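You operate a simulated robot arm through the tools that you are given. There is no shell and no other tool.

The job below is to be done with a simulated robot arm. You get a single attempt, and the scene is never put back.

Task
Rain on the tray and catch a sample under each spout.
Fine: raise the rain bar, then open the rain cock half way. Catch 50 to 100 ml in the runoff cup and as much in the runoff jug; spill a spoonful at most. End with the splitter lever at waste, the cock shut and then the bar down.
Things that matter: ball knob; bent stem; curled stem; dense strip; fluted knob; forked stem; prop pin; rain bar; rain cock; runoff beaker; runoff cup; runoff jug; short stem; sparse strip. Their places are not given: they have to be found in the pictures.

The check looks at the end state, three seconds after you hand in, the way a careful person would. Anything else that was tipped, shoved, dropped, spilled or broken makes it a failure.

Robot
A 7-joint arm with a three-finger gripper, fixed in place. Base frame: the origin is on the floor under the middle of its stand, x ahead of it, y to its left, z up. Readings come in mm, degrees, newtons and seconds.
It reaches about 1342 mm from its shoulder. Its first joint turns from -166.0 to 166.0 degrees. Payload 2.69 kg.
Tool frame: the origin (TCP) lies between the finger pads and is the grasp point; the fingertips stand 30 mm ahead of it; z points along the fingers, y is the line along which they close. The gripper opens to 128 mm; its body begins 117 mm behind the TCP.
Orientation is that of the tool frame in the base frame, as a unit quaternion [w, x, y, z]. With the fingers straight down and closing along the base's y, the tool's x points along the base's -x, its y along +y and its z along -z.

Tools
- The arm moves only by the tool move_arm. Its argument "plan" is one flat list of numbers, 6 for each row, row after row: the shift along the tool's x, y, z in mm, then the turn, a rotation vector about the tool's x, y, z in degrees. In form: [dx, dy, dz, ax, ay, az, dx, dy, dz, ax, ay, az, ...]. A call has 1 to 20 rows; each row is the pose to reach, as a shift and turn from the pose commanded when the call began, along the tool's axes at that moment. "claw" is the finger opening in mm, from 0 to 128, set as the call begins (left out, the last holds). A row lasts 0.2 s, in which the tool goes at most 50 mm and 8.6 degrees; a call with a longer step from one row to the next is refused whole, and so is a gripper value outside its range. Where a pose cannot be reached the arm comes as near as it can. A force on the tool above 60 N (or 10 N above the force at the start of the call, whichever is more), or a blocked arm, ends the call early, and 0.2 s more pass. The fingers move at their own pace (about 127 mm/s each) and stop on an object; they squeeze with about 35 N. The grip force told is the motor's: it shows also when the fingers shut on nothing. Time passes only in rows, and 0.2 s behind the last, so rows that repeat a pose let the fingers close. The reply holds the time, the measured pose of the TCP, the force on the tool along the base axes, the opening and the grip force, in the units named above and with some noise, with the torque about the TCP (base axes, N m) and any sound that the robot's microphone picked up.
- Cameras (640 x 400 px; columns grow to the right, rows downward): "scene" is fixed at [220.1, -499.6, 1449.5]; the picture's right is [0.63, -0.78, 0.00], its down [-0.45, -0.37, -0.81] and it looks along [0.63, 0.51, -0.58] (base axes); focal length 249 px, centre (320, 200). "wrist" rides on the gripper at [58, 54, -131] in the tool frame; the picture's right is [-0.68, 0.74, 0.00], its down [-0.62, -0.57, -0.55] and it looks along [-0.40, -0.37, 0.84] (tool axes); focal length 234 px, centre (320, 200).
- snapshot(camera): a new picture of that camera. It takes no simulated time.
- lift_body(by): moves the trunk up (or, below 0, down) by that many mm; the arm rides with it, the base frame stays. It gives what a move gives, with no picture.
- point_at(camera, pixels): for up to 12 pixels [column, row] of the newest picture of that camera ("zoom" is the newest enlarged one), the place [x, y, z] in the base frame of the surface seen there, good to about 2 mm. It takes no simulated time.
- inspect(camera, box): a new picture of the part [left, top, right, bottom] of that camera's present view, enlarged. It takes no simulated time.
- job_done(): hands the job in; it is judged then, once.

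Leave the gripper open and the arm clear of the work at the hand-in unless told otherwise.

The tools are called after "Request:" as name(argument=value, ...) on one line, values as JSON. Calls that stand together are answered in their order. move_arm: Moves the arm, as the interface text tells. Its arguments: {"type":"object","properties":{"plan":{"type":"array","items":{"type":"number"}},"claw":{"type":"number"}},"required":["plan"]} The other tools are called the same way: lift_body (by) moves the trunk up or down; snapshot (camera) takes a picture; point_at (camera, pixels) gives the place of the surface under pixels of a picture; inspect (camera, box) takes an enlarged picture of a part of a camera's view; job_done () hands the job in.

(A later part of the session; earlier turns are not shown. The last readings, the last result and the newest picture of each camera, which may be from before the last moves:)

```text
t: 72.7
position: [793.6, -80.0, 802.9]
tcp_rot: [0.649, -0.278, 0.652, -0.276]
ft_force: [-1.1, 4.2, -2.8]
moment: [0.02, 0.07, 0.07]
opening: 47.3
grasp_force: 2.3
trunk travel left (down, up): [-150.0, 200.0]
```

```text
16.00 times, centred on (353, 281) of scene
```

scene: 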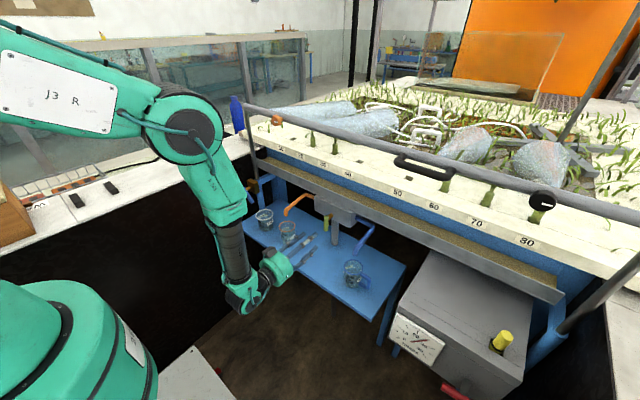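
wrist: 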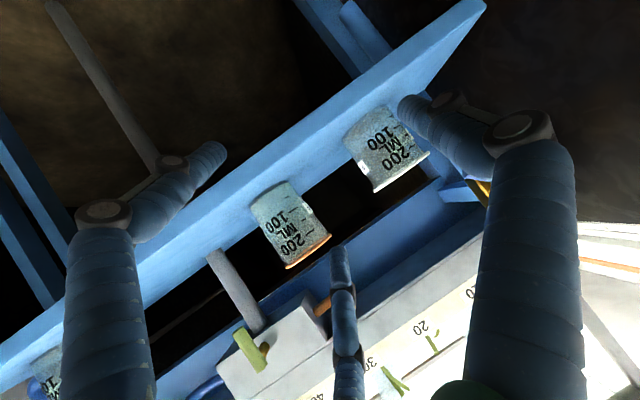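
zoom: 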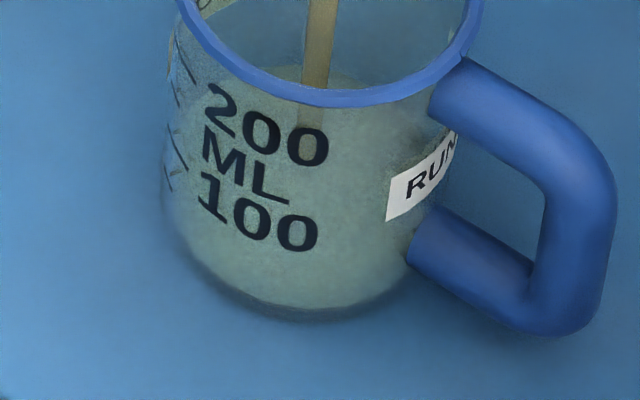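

Back edge at upper-zoom row ≈287 (roughly 1 ml per zoom row; ~5 ml/s). I aim for about row 250. Holding ~3.6 s more.

Request:
move_arm(plan=[0, 0, 0, 0, 0, 0, 0, 0, 0, 0, 0, 0, 0, 0, 0, 0, 0, 0, 0, 0, 0, 0, 0, 0, 0, 0, 0, 0, 0, 0, 0, 0, 0, 0, 0, 0, 0, 0, 0, 0, 0, 0, 0, 0, 0, 0, 0, 0, 0, 0, 0, 0, 0, 0, 0, 0, 0, 0, 0, 0, 0, 0, 0, 0, 0, 0, 0, 0, 0, 0, 0, 0, 0, 0, 0, 0, 0, 0, 0, 0, 0, 0, 0, 0, 0, 0, 0, 0, 0, 0, 0, 0, 0, 0, 0, 0, 0, 0, 0, 0, 0, 0])

Request:
inspect(camera="scene", box=[342, 258, 364, 276])

Request:
inspect(camera="scene", box=[342, 272, 364, 290])

```text
t: 76.3
position: [795.2, -80.3, 800.8]
tcp_rot: [0.649, -0.277, 0.653, -0.276]
ft_force: [-0.3, 3.7, -3.8]
moment: [0.02, 0.04, 0.06]
opening: 47.2
grasp_force: 2.3
trunk travel left (down, up): [-150.0, 200.0]
```

```text
16.00 times, centred on (353, 267) of scene
```

zoom: 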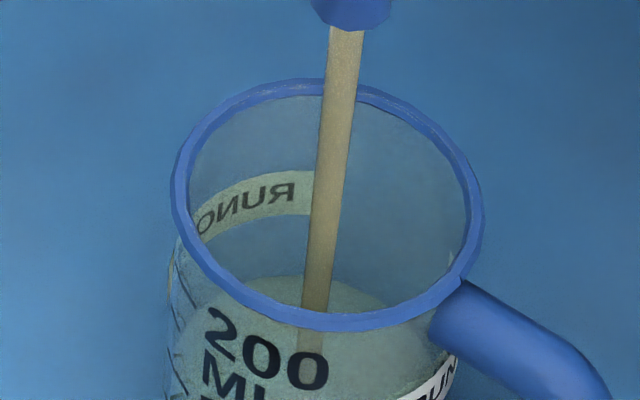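

```text
16.00 times, centred on (353, 281) of scene
```

zoom: 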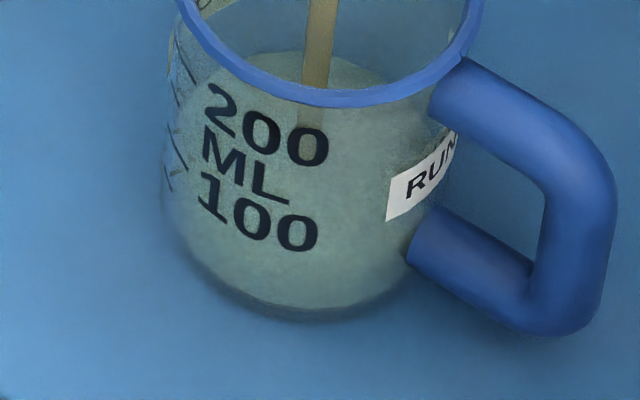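

Back edge ≈ row 273 now (≈4 ml/s). To cross-check against the printed graduations, I'll zoom on the jug's left side where the ticks are (no time passes).

Request:
inspect(camera="scene", box=[338, 264, 352, 288])

Request:
inspect(camera="scene", box=[341, 270, 349, 284])

```text
16.00 times, centred on (345, 276) of scene
```

zoom: 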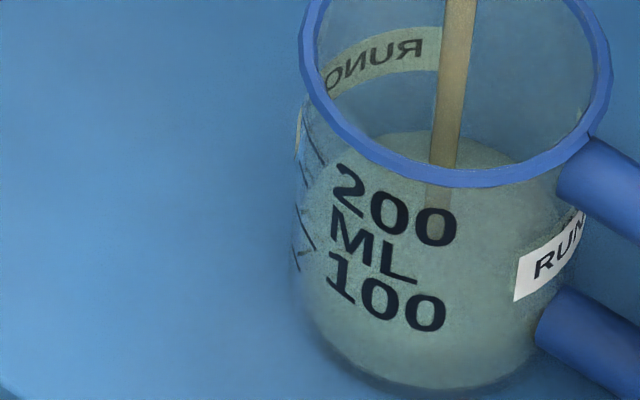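

```text
16.00 times, centred on (345, 277) of scene
```

zoom: 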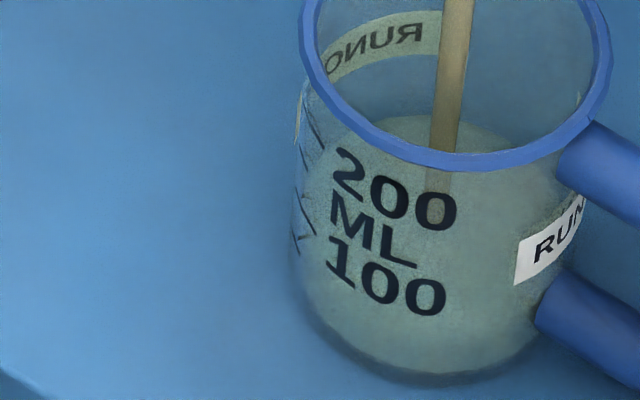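

Several cross-checks put the jug around 50 ml now. I want about 75 ml, i.e. back edge near row 248. Holding 3.6 s more and looking again.

Request:
move_arm(plan=[0, 0, 0, 0, 0, 0, 0, 0, 0, 0, 0, 0, 0, 0, 0, 0, 0, 0, 0, 0, 0, 0, 0, 0, 0, 0, 0, 0, 0, 0, 0, 0, 0, 0, 0, 0, 0, 0, 0, 0, 0, 0, 0, 0, 0, 0, 0, 0, 0, 0, 0, 0, 0, 0, 0, 0, 0, 0, 0, 0, 0, 0, 0, 0, 0, 0, 0, 0, 0, 0, 0, 0, 0, 0, 0, 0, 0, 0, 0, 0, 0, 0, 0, 0, 0, 0, 0, 0, 0, 0, 0, 0, 0, 0, 0, 0, 0, 0, 0, 0, 0, 0])

Request:
inspect(camera="scene", box=[342, 258, 364, 276])

Request:
inspect(camera="scene", box=[342, 272, 364, 290])

```text
t: 79.9
position: [794.1, -80.2, 803.0]
tcp_rot: [0.65, -0.277, 0.652, -0.276]
ft_force: [0.2, 2.9, -2.9]
moment: [0.04, 0.06, 0.08]
opening: 47.2
grasp_force: 2.5
trunk travel left (down, up): [-150.0, 200.0]
```

```text
16.00 times, centred on (353, 267) of scene
```

zoom: 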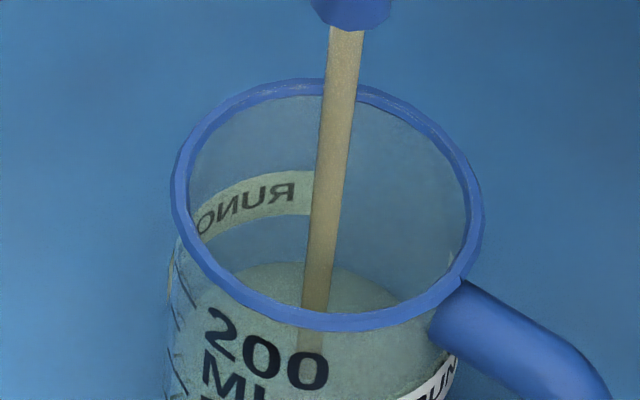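

```text
16.00 times, centred on (353, 281) of scene
```

zoom: 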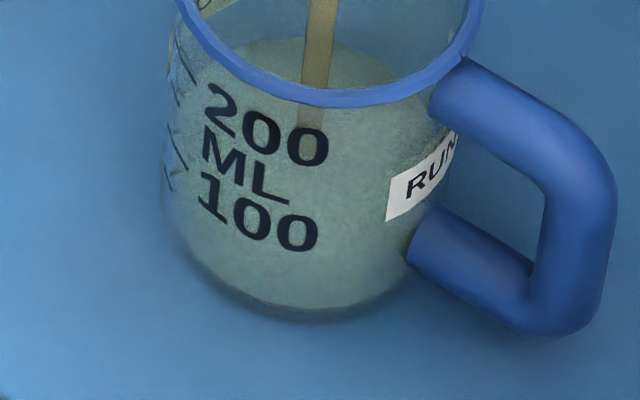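

Back edge ≈ row 260 → estimates between about 49 and 68 ml. About 3 s more flow gives roughly 62–82 ml. I'll hold 2.2 s and then turn the lever back to waste in the same call.

Request:
move_arm(plan=[0, 0, 0, 0, 0, 0, 0, 0, 0, 0, 0, 0, 0, 0, 0, 0, 0, 0, 0, 0, 0, 0, 0, 0, 0, 0, 0, 0, 0, 0, 0, 0, 0, 0, 0, 0, 0, 0, 0, 0, 0, 0, 0, 0, 0, 0, 0, 0, 0, 0, 0, 0, 0, 0, 0, 0, 0, 0, 0, 0, 0, 0, 0, 0, 0, 0, 0.7, 5.3, 0, 0, 0, 8.6, 0.6, 10.7, 0, 0, 0, 17.2, -0.3, 16.1, 0, 0, 0, 25.8, -2, 21.2, 0, 0, 0, 34.4, -4.4, 26, 0, 0, 0, 43, -7.5, 30.4, 0, 0, 0, 51.5, -9.4, 32.4, 0, 0, 0, 56])

Request:
inspect(camera="scene", box=[342, 258, 364, 276])

Request:
inspect(camera="scene", box=[342, 272, 364, 290])

Request:
inspect(camera="scene", box=[260, 180, 380, 290])

```text
t: 83.7
position: [793.2, -52.8, 784.8]
tcp_rot: [0.703, 0.061, 0.706, 0.063]
ft_force: [-0.3, 0.3, 0.6]
moment: [0.06, -0.03, -0.05]
opening: 44.7
grasp_force: 0.7
trunk travel left (down, up): [-150.0, 200.0]
```

```text
16.00 times, centred on (353, 267) of scene
```

zoom: 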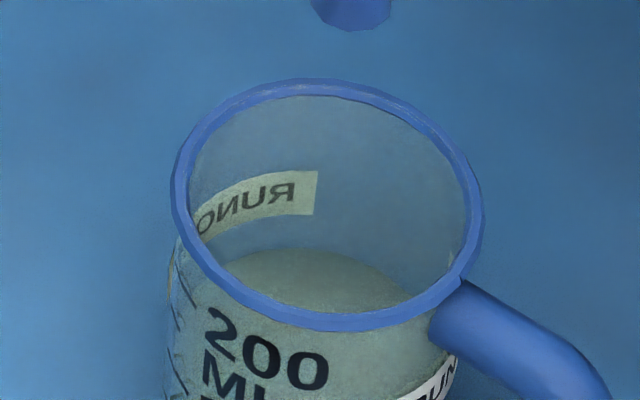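

```text
16.00 times, centred on (353, 281) of scene
```

zoom: 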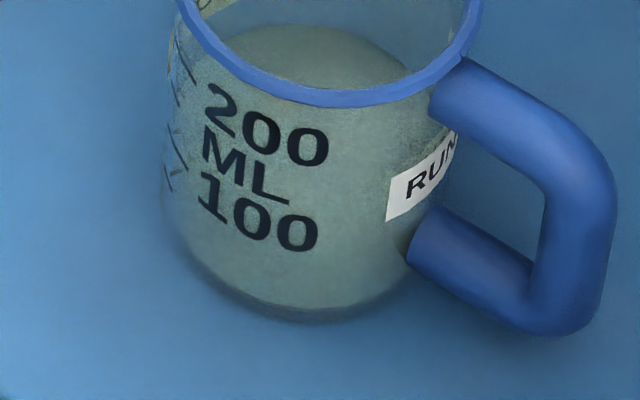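

```text
3.64 times, centred on (320, 235) of scene
```

zoom: 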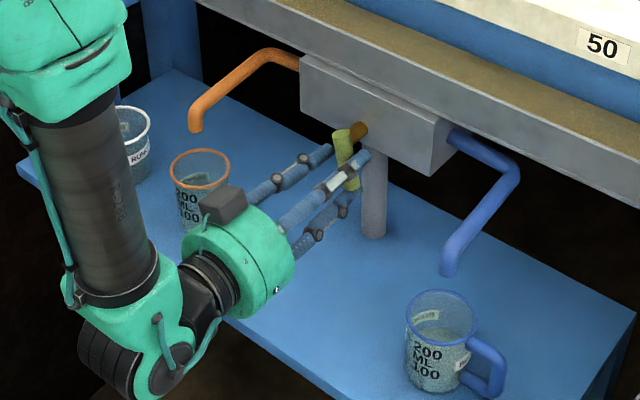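

The jug's surface is now plain: back edge at row 249 → z≈674, about 70–80 ml, flow off. Now the cup: swing the lever tip left (48° of hand roll).

Request:
move_arm(plan=[0.7, 5, 0, 0, 0, 8, 0.7, 10, 0, 0, 0, 16, 0, 15, 0, 0, 0, 24, -1.4, 19.8, 0, 0, 0, 32, -3.5, 24.4, 0, 0, 0, 40, -6.2, 28.6, 0, 0, 0, 48])

Request:
inspect(camera="scene", box=[260, 180, 380, 290])

```text
t: 85.1
position: [792.1, -24.8, 796.7]
tcp_rot: [0.616, 0.343, 0.62, 0.343]
ft_force: [0.9, -2.6, -1.9]
moment: [0.03, 0.08, -0.01]
opening: 45.9
grasp_force: 0.9
trunk travel left (down, up): [-150.0, 200.0]
```

```text
3.64 times, centred on (320, 235) of scene
```

zoom: 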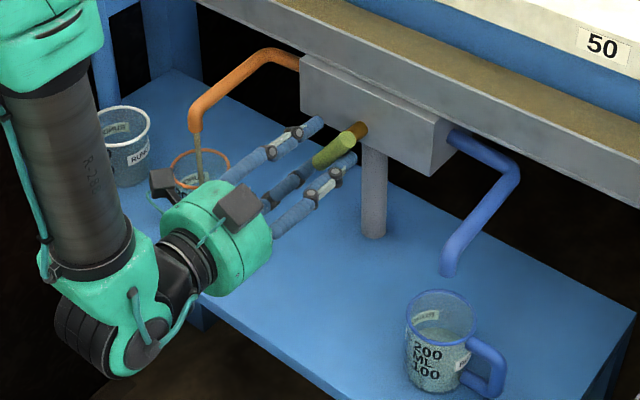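

Stream into the cup is on. I'll open the cage and retract 170 mm so I can watch the cup unobstructed.

Request:
move_arm(plan=[0, 0, 0, 0, 0, 0, 0, 0, 0, 0, 0, 0, 0, 0, -40, 0, 0, 0, 0, 0, -85, 0, 0, 0, 0, 0, -130, 0, 0, 0, 0, 0, -170, 0, 0, 0], claw=62)

Request:
inspect(camera="scene", box=[260, 180, 380, 290])

Request:
inspect(camera="scene", box=[276, 219, 298, 237])

Request:
inspect(camera="scene", box=[276, 229, 298, 247])

```text
t: 86.5
position: [620.7, -27.7, 795.8]
tcp_rot: [0.617, 0.342, 0.62, 0.343]
ft_force: [0.2, -0.4, -0.1]
moment: [-0.03, -0.03, -0.01]
opening: 62.0
grasp_force: 0.0
trunk travel left (down, up): [-150.0, 200.0]
```

```text
3.64 times, centred on (320, 235) of scene
```

zoom: 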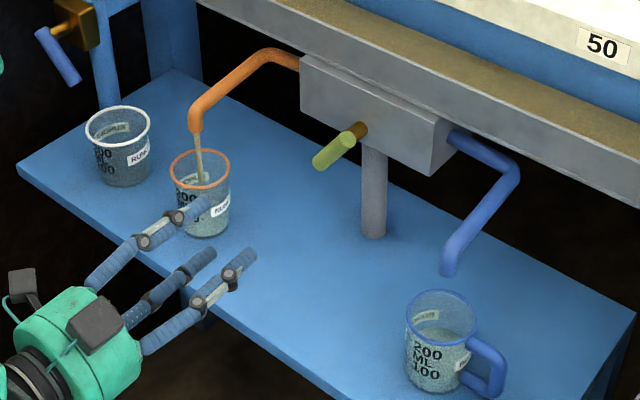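

```text
16.00 times, centred on (287, 228) of scene
```

zoom: 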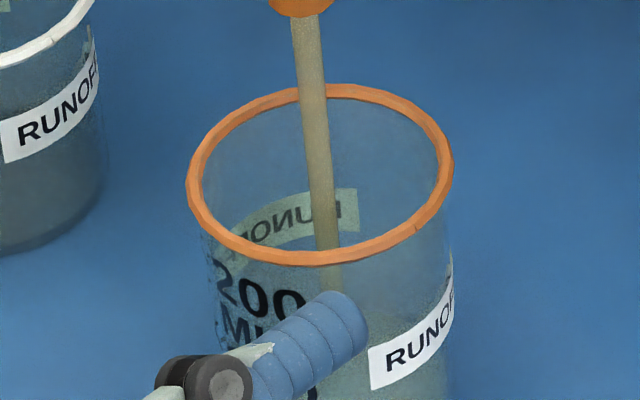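

```text
16.00 times, centred on (287, 238) of scene
```

zoom: 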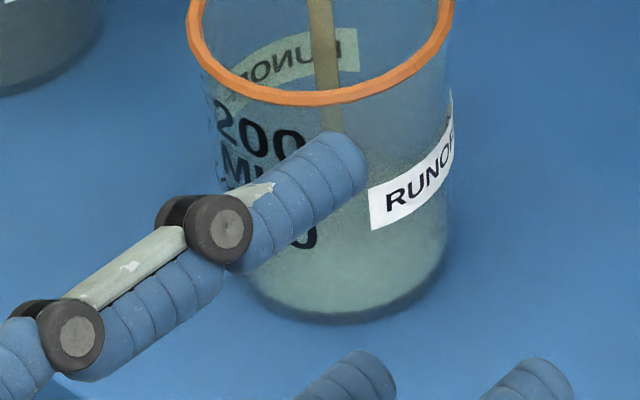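

One finger still covers part of the cup; I'll retract another 80 mm and keep watching.

Request:
move_arm(plan=[0, 0, -40, 0, 0, 0, 0, 0, -80, 0, 0, 0])

Request:
inspect(camera="scene", box=[276, 229, 298, 247])

Request:
inspect(camera="scene", box=[276, 219, 298, 237])

```text
t: 87.1
position: [547.4, -24.8, 799.9]
tcp_rot: [0.617, 0.343, 0.62, 0.343]
ft_force: [0.0, 0.0, -0.4]
moment: [0.0, -0.04, -0.01]
opening: 62.0
grasp_force: 0.0
trunk travel left (down, up): [-150.0, 200.0]
```

```text
16.00 times, centred on (287, 238) of scene
```

zoom: 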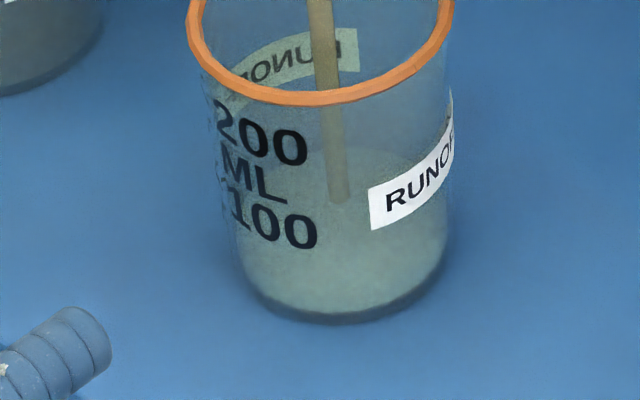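

```text
16.00 times, centred on (287, 228) of scene
```

zoom: 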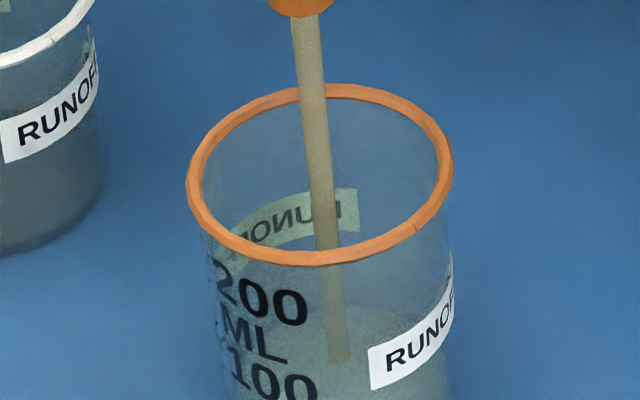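

Very clear now: the stream can be followed through the glass to the surface (lower zoom ≈(340,200)), disc back edge near row 150 → roughly 20–35 ml in the cup. At ~4 ml/s I'll wait 4.2 s and compare.

Request:
move_arm(plan=[0, 0, 0, 0, 0, 0, 0, 0, 0, 0, 0, 0, 0, 0, 0, 0, 0, 0, 0, 0, 0, 0, 0, 0, 0, 0, 0, 0, 0, 0, 0, 0, 0, 0, 0, 0, 0, 0, 0, 0, 0, 0, 0, 0, 0, 0, 0, 0, 0, 0, 0, 0, 0, 0, 0, 0, 0, 0, 0, 0, 0, 0, 0, 0, 0, 0, 0, 0, 0, 0, 0, 0, 0, 0, 0, 0, 0, 0, 0, 0, 0, 0, 0, 0, 0, 0, 0, 0, 0, 0, 0, 0, 0, 0, 0, 0, 0, 0, 0, 0, 0, 0, 0, 0, 0, 0, 0, 0, 0, 0, 0, 0, 0, 0, 0, 0, 0, 0, 0, 0])

Request:
inspect(camera="scene", box=[276, 229, 298, 247])

Request:
inspect(camera="scene", box=[276, 219, 298, 237])

```text
t: 91.3
position: [547.1, -25.7, 799.0]
tcp_rot: [0.617, 0.342, 0.621, 0.343]
ft_force: [0.4, -0.8, 0.4]
moment: [0.02, -0.01, 0.01]
opening: 62.0
grasp_force: 0.1
trunk travel left (down, up): [-150.0, 200.0]
```

```text
16.00 times, centred on (287, 238) of scene
```

zoom: 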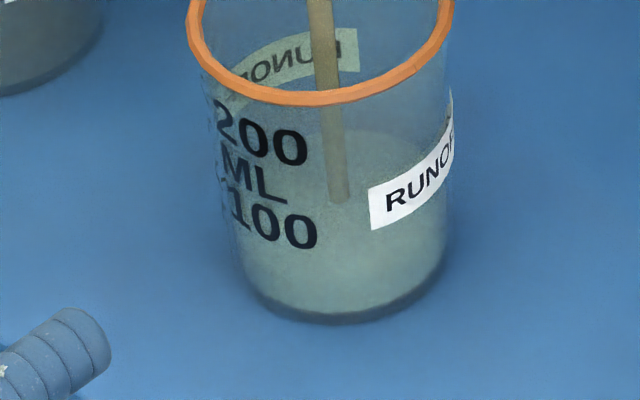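

```text
16.00 times, centred on (287, 228) of scene
```

zoom: 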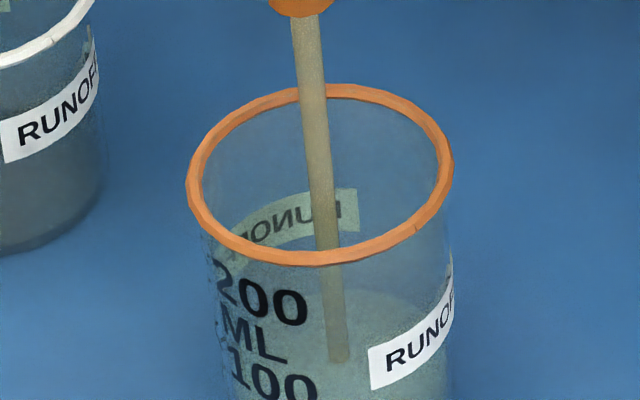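

The disc's back edge climbed from about row 150 to 129 (lower zoom), i.e. ≈5 ml/s; the cup is at roughly 40 ml. Returning to the lever will itself take ~3 s, so I wait 3.4 s more and look.

Request:
move_arm(plan=[0, 0, 0, 0, 0, 0, 0, 0, 0, 0, 0, 0, 0, 0, 0, 0, 0, 0, 0, 0, 0, 0, 0, 0, 0, 0, 0, 0, 0, 0, 0, 0, 0, 0, 0, 0, 0, 0, 0, 0, 0, 0, 0, 0, 0, 0, 0, 0, 0, 0, 0, 0, 0, 0, 0, 0, 0, 0, 0, 0, 0, 0, 0, 0, 0, 0, 0, 0, 0, 0, 0, 0, 0, 0, 0, 0, 0, 0, 0, 0, 0, 0, 0, 0, 0, 0, 0, 0, 0, 0, 0, 0, 0, 0, 0, 0])

Request:
inspect(camera="scene", box=[276, 229, 298, 247])

Request:
inspect(camera="scene", box=[276, 219, 298, 237])

Request:
inspect(camera="scene", box=[300, 205, 360, 255])

```text
t: 94.7
position: [546.1, -25.5, 799.5]
tcp_rot: [0.616, 0.342, 0.621, 0.342]
ft_force: [0.4, 0.8, -0.1]
moment: [0.0, 0.02, 0.03]
opening: 61.9
grasp_force: 0.1
trunk travel left (down, up): [-150.0, 200.0]
```

```text
16.00 times, centred on (287, 238) of scene
```

zoom: 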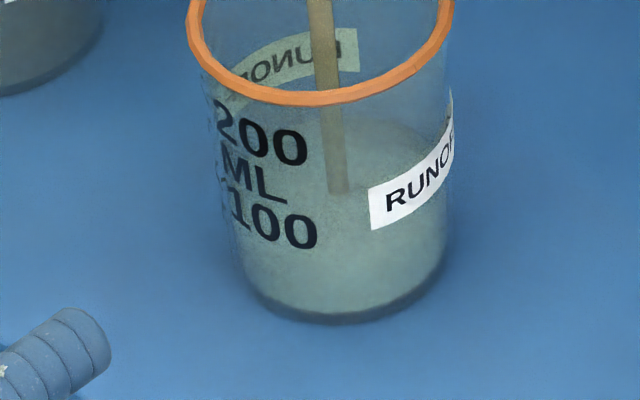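

```text
16.00 times, centred on (287, 228) of scene
```

zoom: 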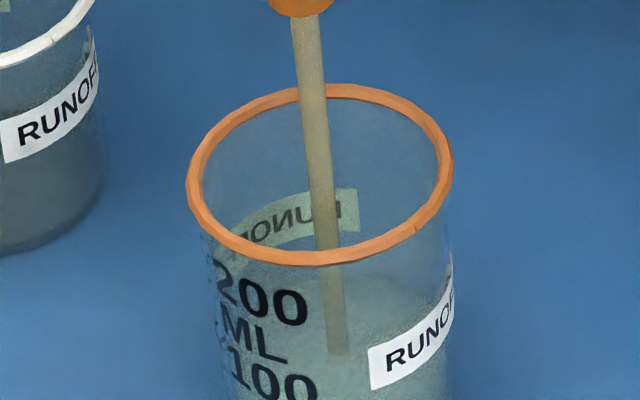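

```text
8.00 times, centred on (330, 230) of scene
```

zoom: 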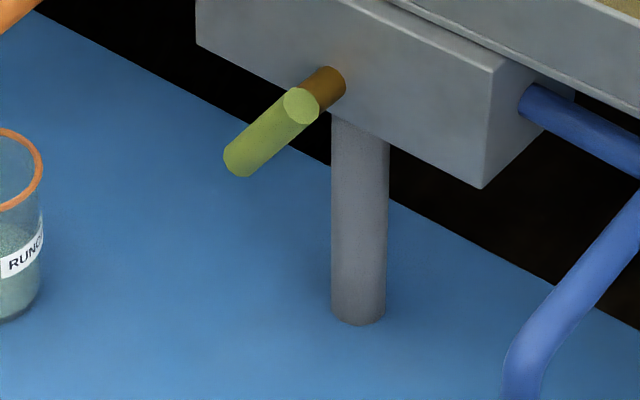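

The surface has now reached the stream's end (row 190) and the back edge ≈ row 115 → about 50–60 ml. Time to go back: straight in 250 mm to the cage pose around the lever.

Request:
move_arm(plan=[0, 0, 48, 0, 0, 0, 0, 0, 96, 0, 0, 0, 0, 0, 144, 0, 0, 0, 0, 0, 190, 0, 0, 0, 0, 0, 225, 0, 0, 0, 0, 0, 250, 0, 0, 0])

Request:
inspect(camera="scene", box=[300, 205, 360, 255])

Request:
inspect(camera="wrist", box=[220, 60, 420, 280])

```text
t: 96.1
position: [796.6, -23.5, 799.3]
tcp_rot: [0.616, 0.343, 0.62, 0.343]
ft_force: [-0.4, 0.1, 0.6]
moment: [-0.02, 0.0, -0.02]
opening: 61.8
grasp_force: 0.0
trunk travel left (down, up): [-150.0, 200.0]
```

```text
8.00 times, centred on (330, 230) of scene
```

zoom: 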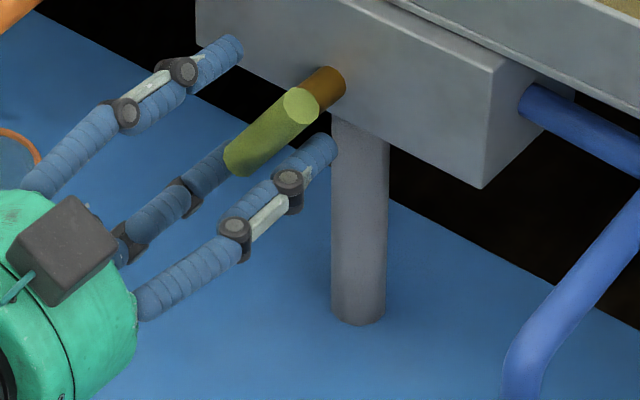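

```text
1.82 times, centred on (320, 170) of wrist
```

zoom: 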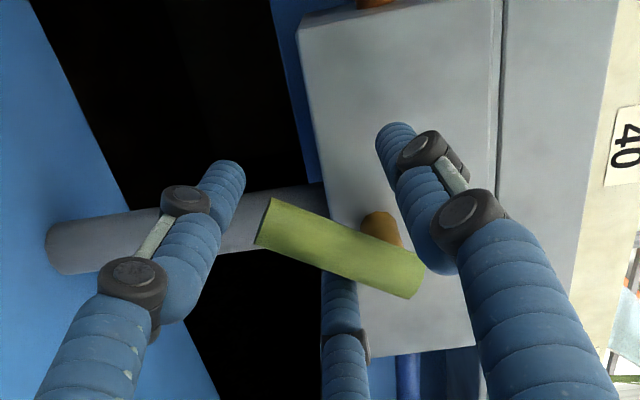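

Lever is within the cage. Closing to 44 and turning back to waste now.

Request:
move_arm(plan=[-1.4, -4.8, 0, 0, 0, -8, -3.4, -9.4, 0, 0, 0, -16, -6, -13.7, 0, 0, 0, -24, -9.3, -17.5, 0, 0, 0, -32, -13, -20.9, 0, 0, 0, -40, -17.2, -23.7, 0, 0, 0, -48, -21.7, -25.9, 0, 0, 0, -56, -26.4, -27.5, 0, 0, 0, -64], claw=44)

Request:
inspect(camera="scene", box=[260, 180, 380, 290])

Request:
inspect(camera="scene", box=[300, 205, 360, 255])

```text
t: 97.9
position: [794.9, -61.0, 786.6]
tcp_rot: [0.704, -0.038, 0.708, -0.038]
ft_force: [0.7, 0.4, 0.4]
moment: [0.03, 0.03, -0.01]
opening: 44.1
grasp_force: 0.1
trunk travel left (down, up): [-150.0, 200.0]
```

```text
3.64 times, centred on (320, 235) of scene
```

zoom: 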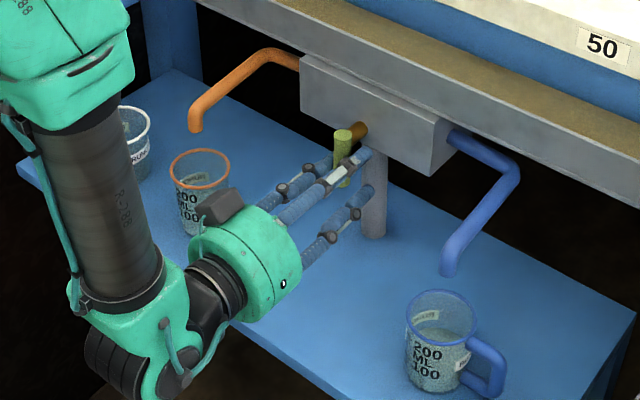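

```text
8.00 times, centred on (330, 230) of scene
```

zoom: 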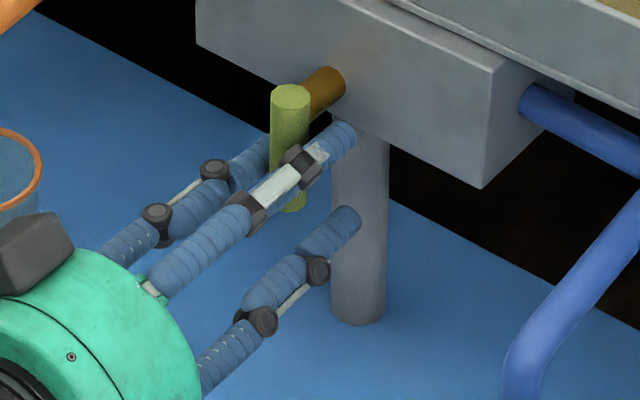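

Flow is off and the lever is vertical (waste). Opening and retracting to inspect both levels.

Request:
move_arm(plan=[0, 0, 0, 0, 0, 0, 0, 0, 0, 0, 0, 0, 0, 0, -40, 0, 0, 0, 0, 0, -88, 0, 0, 0, 0, 0, -136, 0, 0, 0, 0, 0, -184, 0, 0, 0, 0, 0, -230, 0, 0, 0, 0, 0, -250, 0, 0, 0], claw=62)

Request:
snapshot(camera="scene")

Request:
inspect(camera="scene", box=[276, 229, 298, 247])

Request:
inspect(camera="scene", box=[276, 219, 298, 237])

Request:
inspect(camera="scene", box=[300, 205, 360, 255])

```text
t: 99.7
position: [543.0, -61.9, 789.3]
tcp_rot: [0.704, -0.038, 0.708, -0.036]
ft_force: [-0.2, 0.9, -0.1]
moment: [-0.01, 0.01, -0.01]
opening: 62.1
grasp_force: 0.0
trunk travel left (down, up): [-150.0, 200.0]
```

```text
taken
```

scene: 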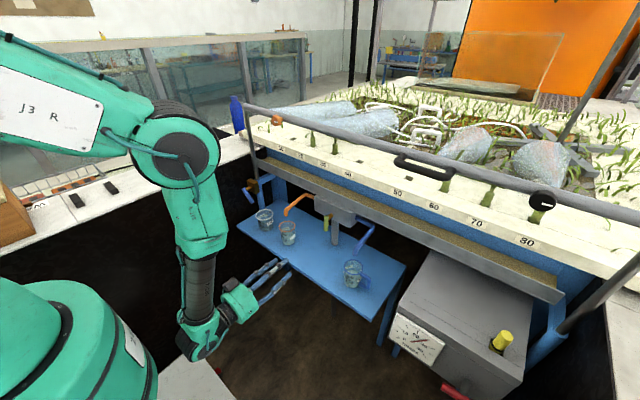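

```text
16.00 times, centred on (287, 238) of scene
```

zoom: 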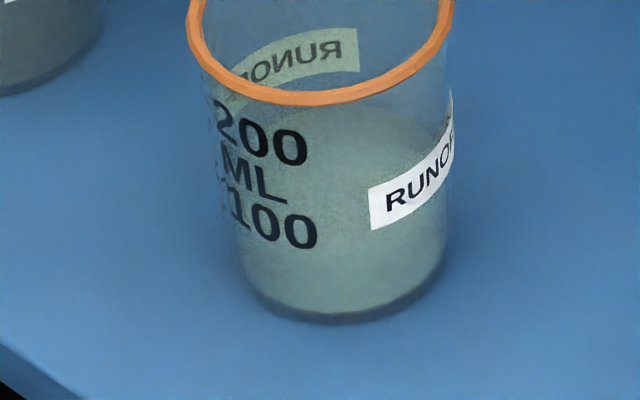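

```text
16.00 times, centred on (287, 228) of scene
```

zoom: 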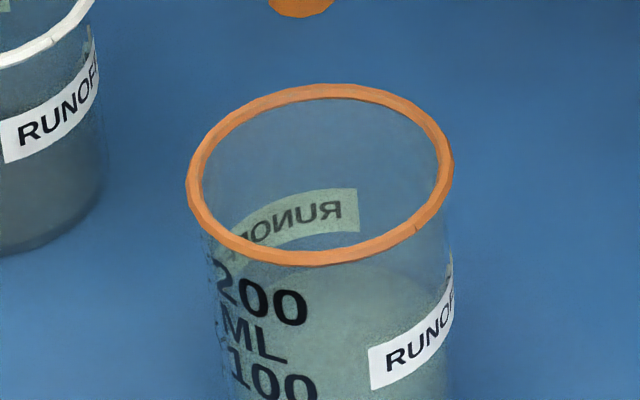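

```text
8.00 times, centred on (330, 230) of scene
```

zoom: 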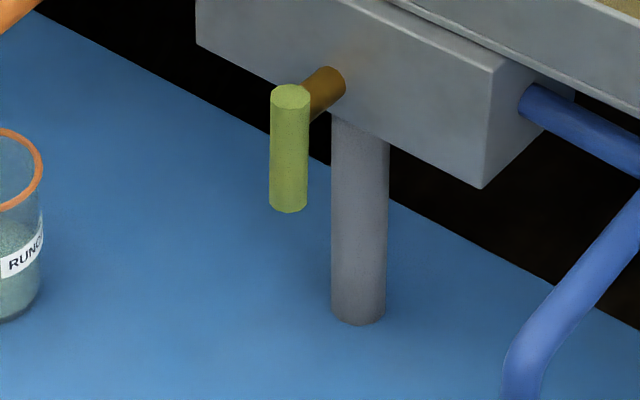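

Lever vertical, both spouts dry; cup disc back edge ≈ row 105 → about 60–75 ml. To confirm against the tick marks I'll take the level frontal view again (TCP ≈ (611,177,690)).

Request:
move_arm(plan=[10.6, 35.5, 9.7, -3, 4, 0.1, 21.2, 70.9, 19.3, -5.9, 8, 0.2, 31.8, 106.4, 29, -8.9, 12, 0.3, 42.3, 141.9, 38.7, -11.8, 16, 0.3, 52.9, 177.4, 48.4, -14.8, 20, 0.4, 63.5, 212.8, 58, -17.7, 24, 0.5, 74.1, 248.3, 67.7, -20.7, 28, 0.6, 74.1, 248.3, 67.7, -20.7, 28, 0.6], claw=128)

Request:
snapshot(camera="wrist")

Request:
inspect(camera="wrist", box=[245, 175, 335, 275])

Request:
inspect(camera="wrist", box=[255, 180, 310, 235])

```text
t: 101.5
position: [610.8, 174.0, 685.8]
tcp_rot: [0.495, -0.148, 0.852, 0.085]
ft_force: [-0.4, 0.6, -0.2]
moment: [-0.03, 0.0, 0.0]
opening: 127.9
grasp_force: 0.1
trunk travel left (down, up): [-150.0, 200.0]
```

```text
taken
```

wrist: 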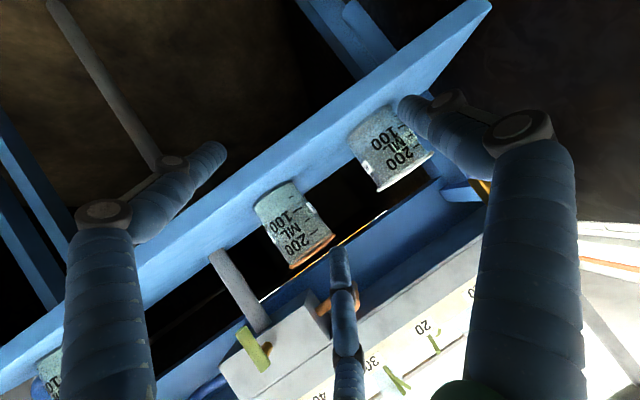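

```text
4.00 times, centred on (290, 225) of wrist
```

zoom: 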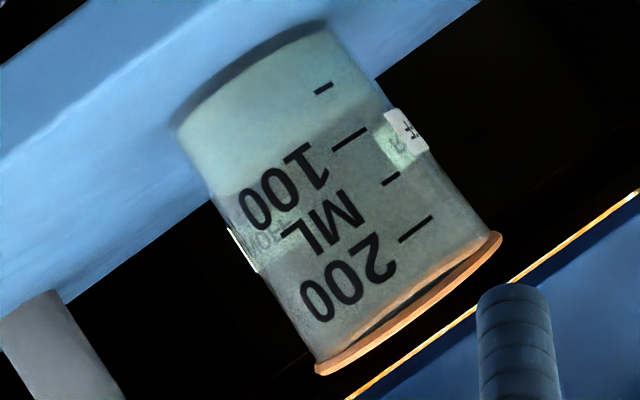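

```text
7.27 times, centred on (282, 208) of wrist
```

zoom: 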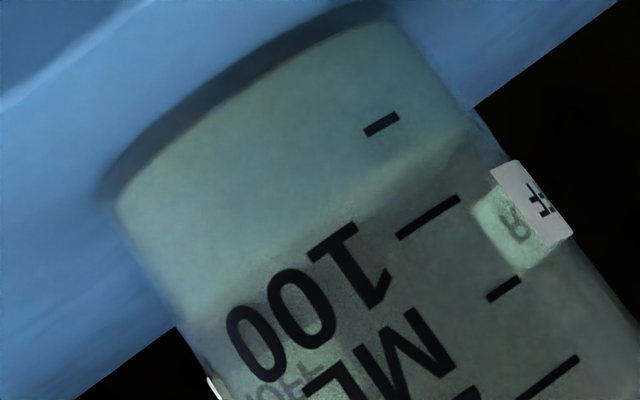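

A clear boundary now appears between the 50 and 100 ticks of the cup. Zooming right at the ticks to read it.

Request:
inspect(camera="wrist", box=[278, 186, 312, 214])

Request:
inspect(camera="wrist", box=[255, 195, 295, 230])

```text
14.29 times, centred on (295, 200) of wrist
```

zoom: 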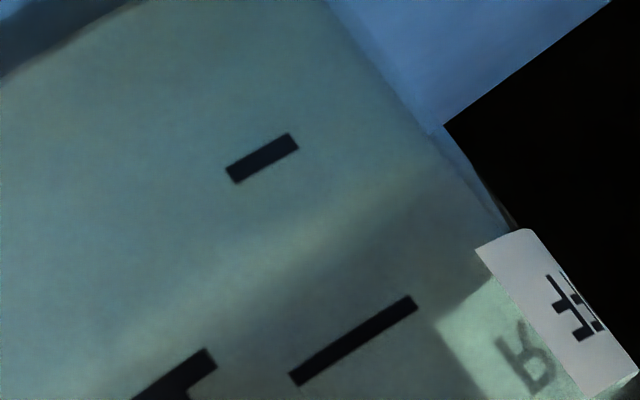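

```text
11.43 times, centred on (275, 212) of wrist
```

zoom: 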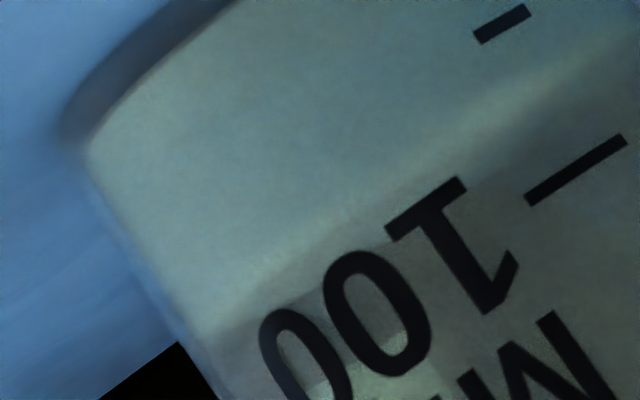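

The cup's water line sits about midway between the 50 and 100 ticks (~70 ml); the jug's surface is a few mm higher by the same geometry (~75–79 ml). Both good. Next: shut the cock. Moving to the pre-approach pose in front of the cock lever with the 45° roll, opening 62.

Request:
move_arm(plan=[-24.6, 22.8, 0, 2.55, -2.5, -6.1, -49.2, 45.6, 0, 5.1, -5, -12.2, -73.9, 68.4, -0.1, 7.7, -7.6, -18.4, -98.5, 91.2, -0.1, 10.2, -10.1, -24.5, -123.1, 114, -0.2, 12.8, -12.6, -30.6, -147.7, 136.8, -0.2, 15.3, -15.1, -36.7, -147.7, 136.8, -0.2, 15.3, -15.1, -36.7], claw=62)

Request:
inspect(camera="scene", box=[210, 150, 310, 230])

Request:
snapshot(camera="wrist")

```text
t: 103.1
position: [631.1, 329.0, 817.7]
tcp_rot: [0.617, -0.331, 0.694, -0.168]
ft_force: [0.0, -1.1, -0.6]
moment: [-0.01, 0.0, -0.05]
opening: 61.7
grasp_force: 0.2
trunk travel left (down, up): [-150.0, 200.0]
```

```text
5.00 times, centred on (260, 190) of scene
```

zoom: 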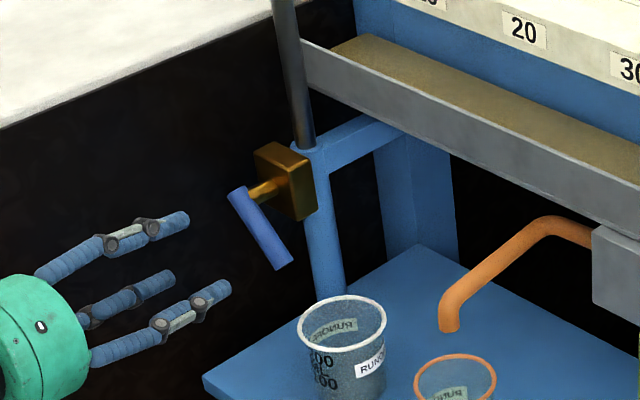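

```text
taken
```

wrist: 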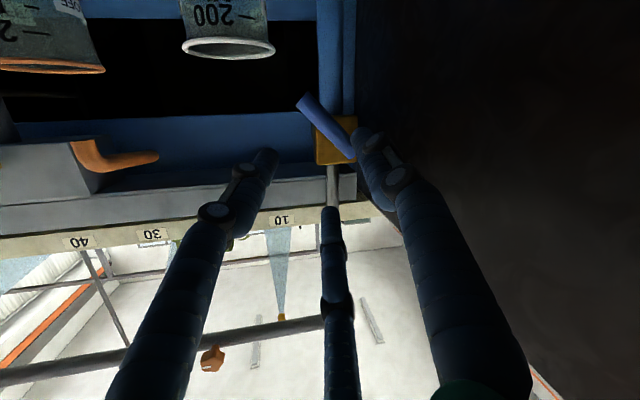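

Measuring the cock lever's angle once more, then moving in.

Request:
inspect(camera="scene", box=[210, 150, 310, 230])

Request:
point_at(camera="zoom", pixels=[[243, 203], [252, 216], [262, 232], [272, 247], [280, 259]])

```text
5.00 times, centred on (260, 190) of scene
```

zoom: 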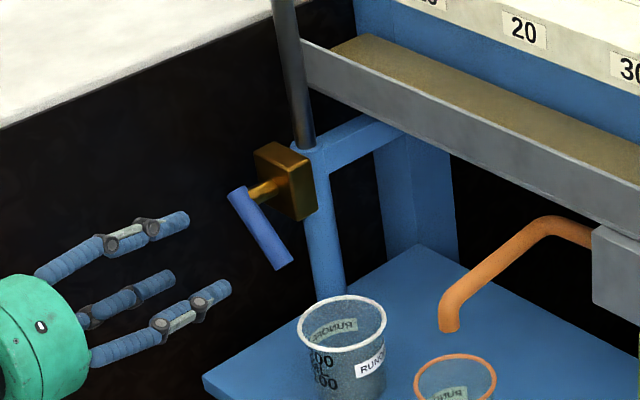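

```text
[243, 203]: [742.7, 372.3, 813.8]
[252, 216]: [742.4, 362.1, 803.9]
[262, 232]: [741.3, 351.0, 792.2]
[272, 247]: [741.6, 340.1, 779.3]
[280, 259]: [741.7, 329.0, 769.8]
```

Lever at 44.5° as left. Moving in 102 mm along the tool axis to straddle it.

Request:
move_arm(plan=[0.9, 0, 25, 0, 0, 0, 1.8, 0.1, 50, 0, 0, 0, 2.7, 0.2, 76, 0, 0, 0, 3.6, 0.3, 102, 0, 0, 0, 3.6, 0.3, 102, 0, 0, 0])

Request:
inspect(camera="wrist", box=[220, 60, 420, 280])

Request:
inspect(camera="scene", box=[210, 150, 310, 230])

```text
t: 104.3
position: [729.8, 345.8, 794.2]
tcp_rot: [0.617, -0.33, 0.694, -0.167]
ft_force: [-0.5, 0.6, -0.6]
moment: [0.01, 0.04, 0.0]
opening: 62.0
grasp_force: 0.1
trunk travel left (down, up): [-150.0, 200.0]
```

```text
1.82 times, centred on (320, 170) of wrist
```

zoom: 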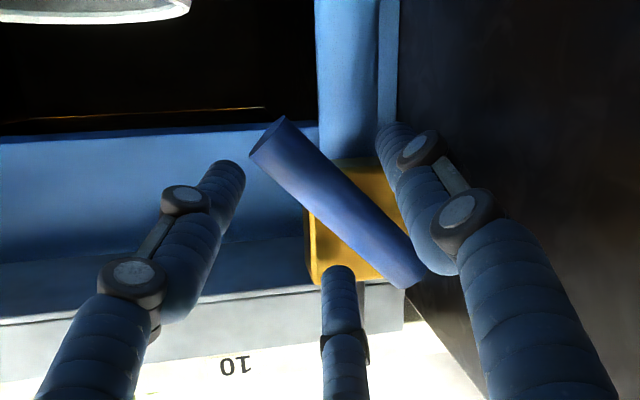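

```text
5.00 times, centred on (260, 190) of scene
```

zoom: 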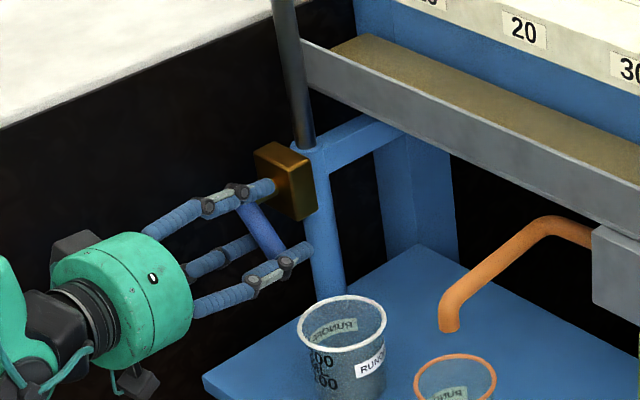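

Straddled. Closing to 42, then swinging the lever back (tip to the left/down) toward the shut stop.

Request:
move_arm(plan=[0, 0, 0, 0, 0, 0, 0, 0, 0, 0, 0, 0], claw=42)

Request:
move_arm(plan=[1.3, 4.7, 1.2, -0.2, -2, 7.7, 1.8, 9.5, 2.5, -0.4, -4, 15.5, 1.7, 14.4, 3.8, -0.5, -6, 23.2, 0.9, 19.1, 5, -0.7, -8, 31, -0.6, 23.8, 6.1, -0.9, -10, 38.7, -2.7, 28.2, 7.2, -1.1, -12, 46.5, -4.8, 31.3, 8, -1.2, -13.5, 52.3])

Request:
inspect(camera="scene", box=[210, 150, 310, 230])

Request:
snapshot(camera="scene")

```text
t: 104.9
position: [731.1, 346.8, 795.6]
tcp_rot: [0.618, -0.33, 0.694, -0.166]
ft_force: [-0.4, 0.4, 0.5]
moment: [0.0, -0.01, 0.03]
opening: 42.2
grasp_force: 0.0
trunk travel left (down, up): [-150.0, 200.0]
```

```text
t: 106.5
position: [729.8, 369.2, 778.2]
tcp_rot: [0.699, -0.01, 0.696, 0.166]
ft_force: [5.4, -41.7, 9.3]
moment: [-1.27, -0.06, -0.75]
opening: 44.6
grasp_force: 1.7
trunk travel left (down, up): [-150.0, 200.0]
```

```text
5.00 times, centred on (260, 190) of scene
```

zoom: 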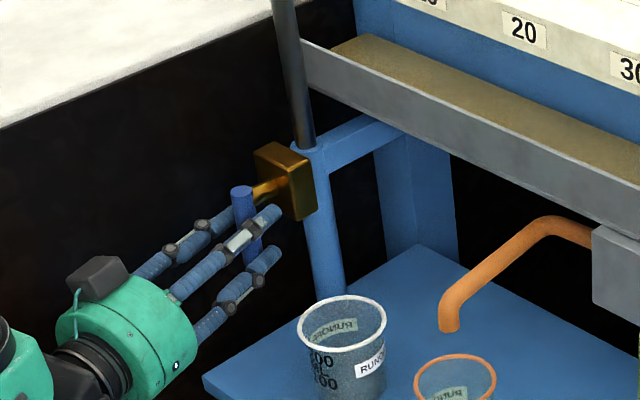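

```text
taken
```

scene: 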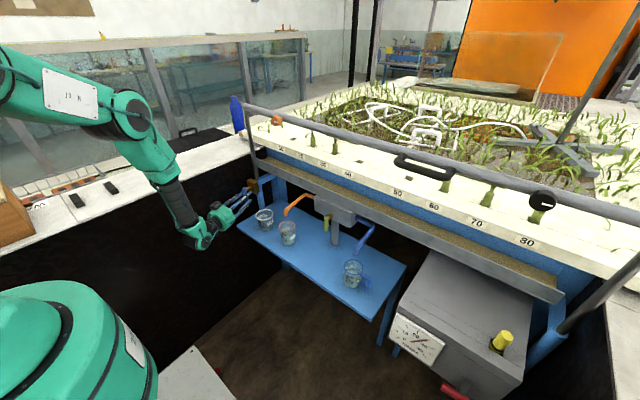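

The lever hit its shut stop (force 42 N) and the spray has stopped. I'll back off 4 mm to relieve, then check the lever's angle.

Request:
move_arm(plan=[0, -2, 0, 0, 0, 0, 0, -4, 0, 0, 0, -2, 0, -4, 0, 0, 0, -2])

Request:
inspect(camera="scene", box=[235, 170, 285, 210])

Request:
inspect(camera="wrist", box=[220, 60, 420, 280])

```text
t: 107.3
position: [731.6, 369.3, 777.5]
tcp_rot: [0.702, -0.026, 0.695, 0.154]
ft_force: [-0.9, -29.9, 5.3]
moment: [-0.86, 0.01, -0.51]
opening: 44.9
grasp_force: 1.7
trunk travel left (down, up): [-150.0, 200.0]
```

```text
10.00 times, centred on (260, 190) of scene
```

zoom: 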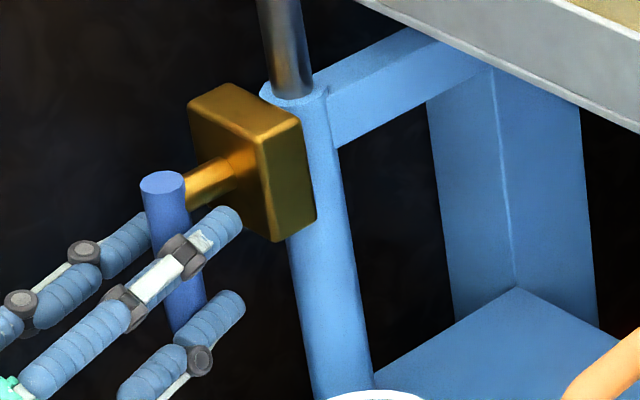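

```text
1.82 times, centred on (320, 170) of wrist
```

zoom: 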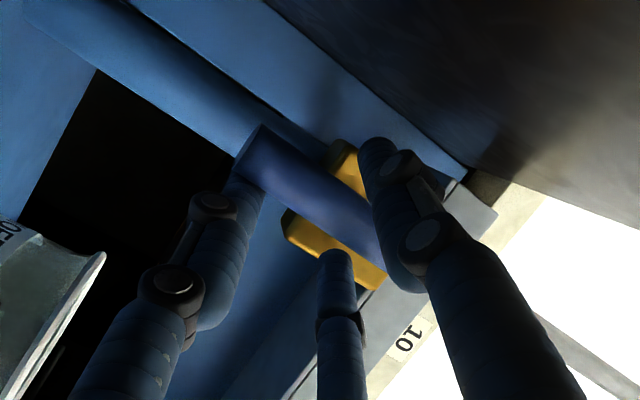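

Still 30 N of push; backing off another 6 mm.

Request:
move_arm(plan=[0, -3, 0, 0, 0, 0, 0, -7, 0, 0, 0, 0, 0, -7, 0, 0, 0, 0])

Request:
inspect(camera="scene", box=[235, 170, 285, 210])

```text
t: 108.1
position: [732.9, 363.2, 776.5]
tcp_rot: [0.702, -0.026, 0.695, 0.156]
ft_force: [0.3, 0.2, 0.0]
moment: [0.01, -0.02, -0.02]
opening: 42.4
grasp_force: 0.3
trunk travel left (down, up): [-150.0, 200.0]
```

```text
10.00 times, centred on (260, 190) of scene
```

zoom: 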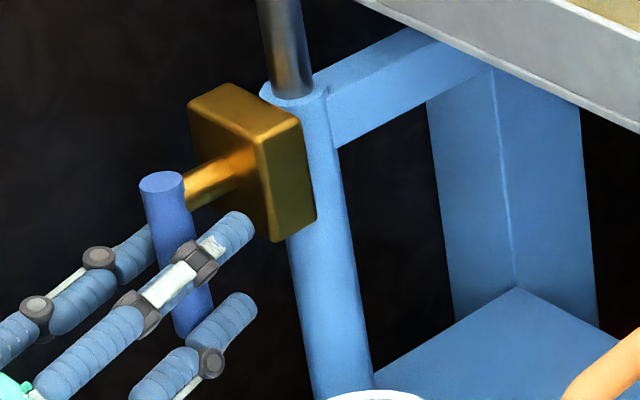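

Force is zero now. Checking the lever's verticality and that no spray is on.

Request:
point_at(camera="zoom", pixels=[[165, 200], [172, 235], [178, 255], [190, 320], [193, 330]])

Request:
inspect(camera="scene", box=[240, 70, 640, 270])

```text
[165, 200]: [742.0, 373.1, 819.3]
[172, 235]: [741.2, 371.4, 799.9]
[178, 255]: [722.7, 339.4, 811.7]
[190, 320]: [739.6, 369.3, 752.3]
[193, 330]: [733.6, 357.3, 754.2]
```

```text
1.60 times, centred on (440, 170) of scene
```

zoom: 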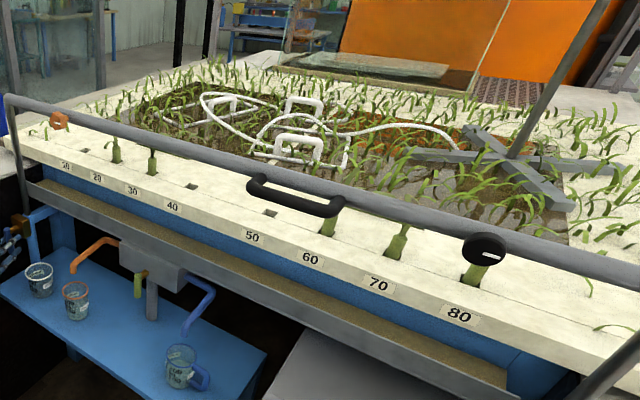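

The lever is ~1–3° from vertical, rain is off. I'll open the fingers to 62 and then nudge +y gently to seat the lever at its stop, before withdrawing.

Request:
move_arm(plan=[0, 0, 0, 0, 0, 0, 0, 0, 0, 0, 0, 0], claw=62)

Request:
move_arm(plan=[0, 3, 0, 0, 0, 0, 0, 6, 0, 0, 0, 0, 0, 9, 0, 0, 0, 0, 0, 12, 0, 0, 0, 0])

```text
t: 108.7
position: [733.2, 363.7, 775.8]
tcp_rot: [0.702, -0.025, 0.695, 0.155]
ft_force: [-0.2, 0.1, 0.3]
moment: [-0.05, 0.0, 0.01]
opening: 62.1
grasp_force: 0.1
trunk travel left (down, up): [-150.0, 200.0]
```

```text
t: 109.7
position: [731.2, 373.1, 776.3]
tcp_rot: [0.702, -0.025, 0.695, 0.154]
ft_force: [3.6, -21.3, 6.0]
moment: [-0.77, -0.3, -0.36]
opening: 63.0
grasp_force: 1.5
trunk travel left (down, up): [-150.0, 200.0]
```

Seated firmly (21 N at the stop). Backing off 6 mm in y and then withdrawing straight back.

Request:
move_arm(plan=[0, -4, 0, 0, 0, 0, 0, -8, 0, 0, 0, 0, 0, -8, -30, 0, 0, 0, 0, -8, -70, 0, 0, 0, 0, -8, -110, 0, 0, 0, 0, -8, -110, 0, 0, 0])

Request:
inspect(camera="scene", box=[235, 170, 285, 210])

Request:
point_at(camera="zoom", pixels=[[165, 200], [172, 235], [178, 265], [188, 310]])

Request:
snapshot(camera="scene")

```text
t: 111.1
position: [626.4, 337.8, 774.4]
tcp_rot: [0.702, -0.025, 0.695, 0.155]
ft_force: [0.7, 0.1, 0.4]
moment: [-0.01, 0.01, -0.03]
opening: 62.0
grasp_force: 0.0
trunk travel left (down, up): [-150.0, 200.0]
```

```text
10.00 times, centred on (260, 190) of scene
```

zoom: 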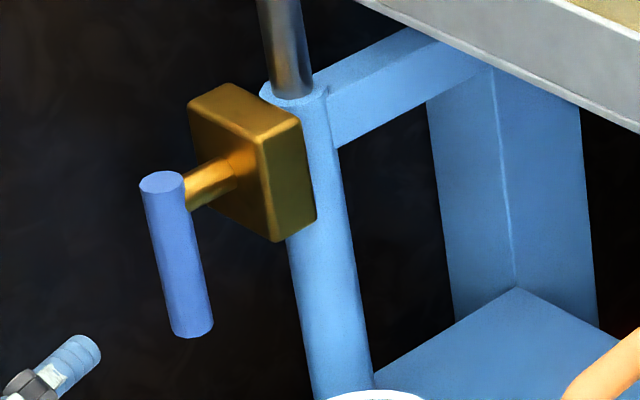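

```text
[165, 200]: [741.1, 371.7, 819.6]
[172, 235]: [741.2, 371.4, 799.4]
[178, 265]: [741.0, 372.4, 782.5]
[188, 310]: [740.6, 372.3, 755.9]
```

```text
taken
```

scene: 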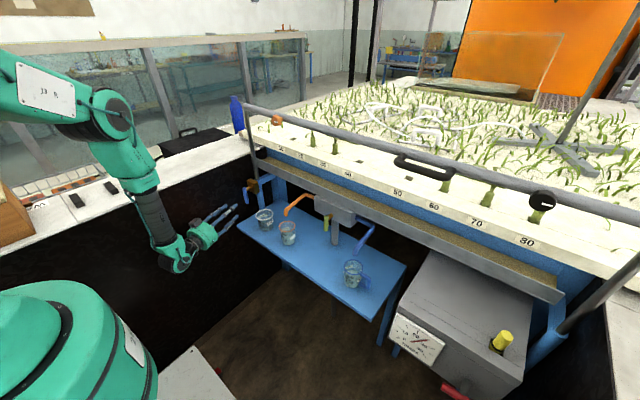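

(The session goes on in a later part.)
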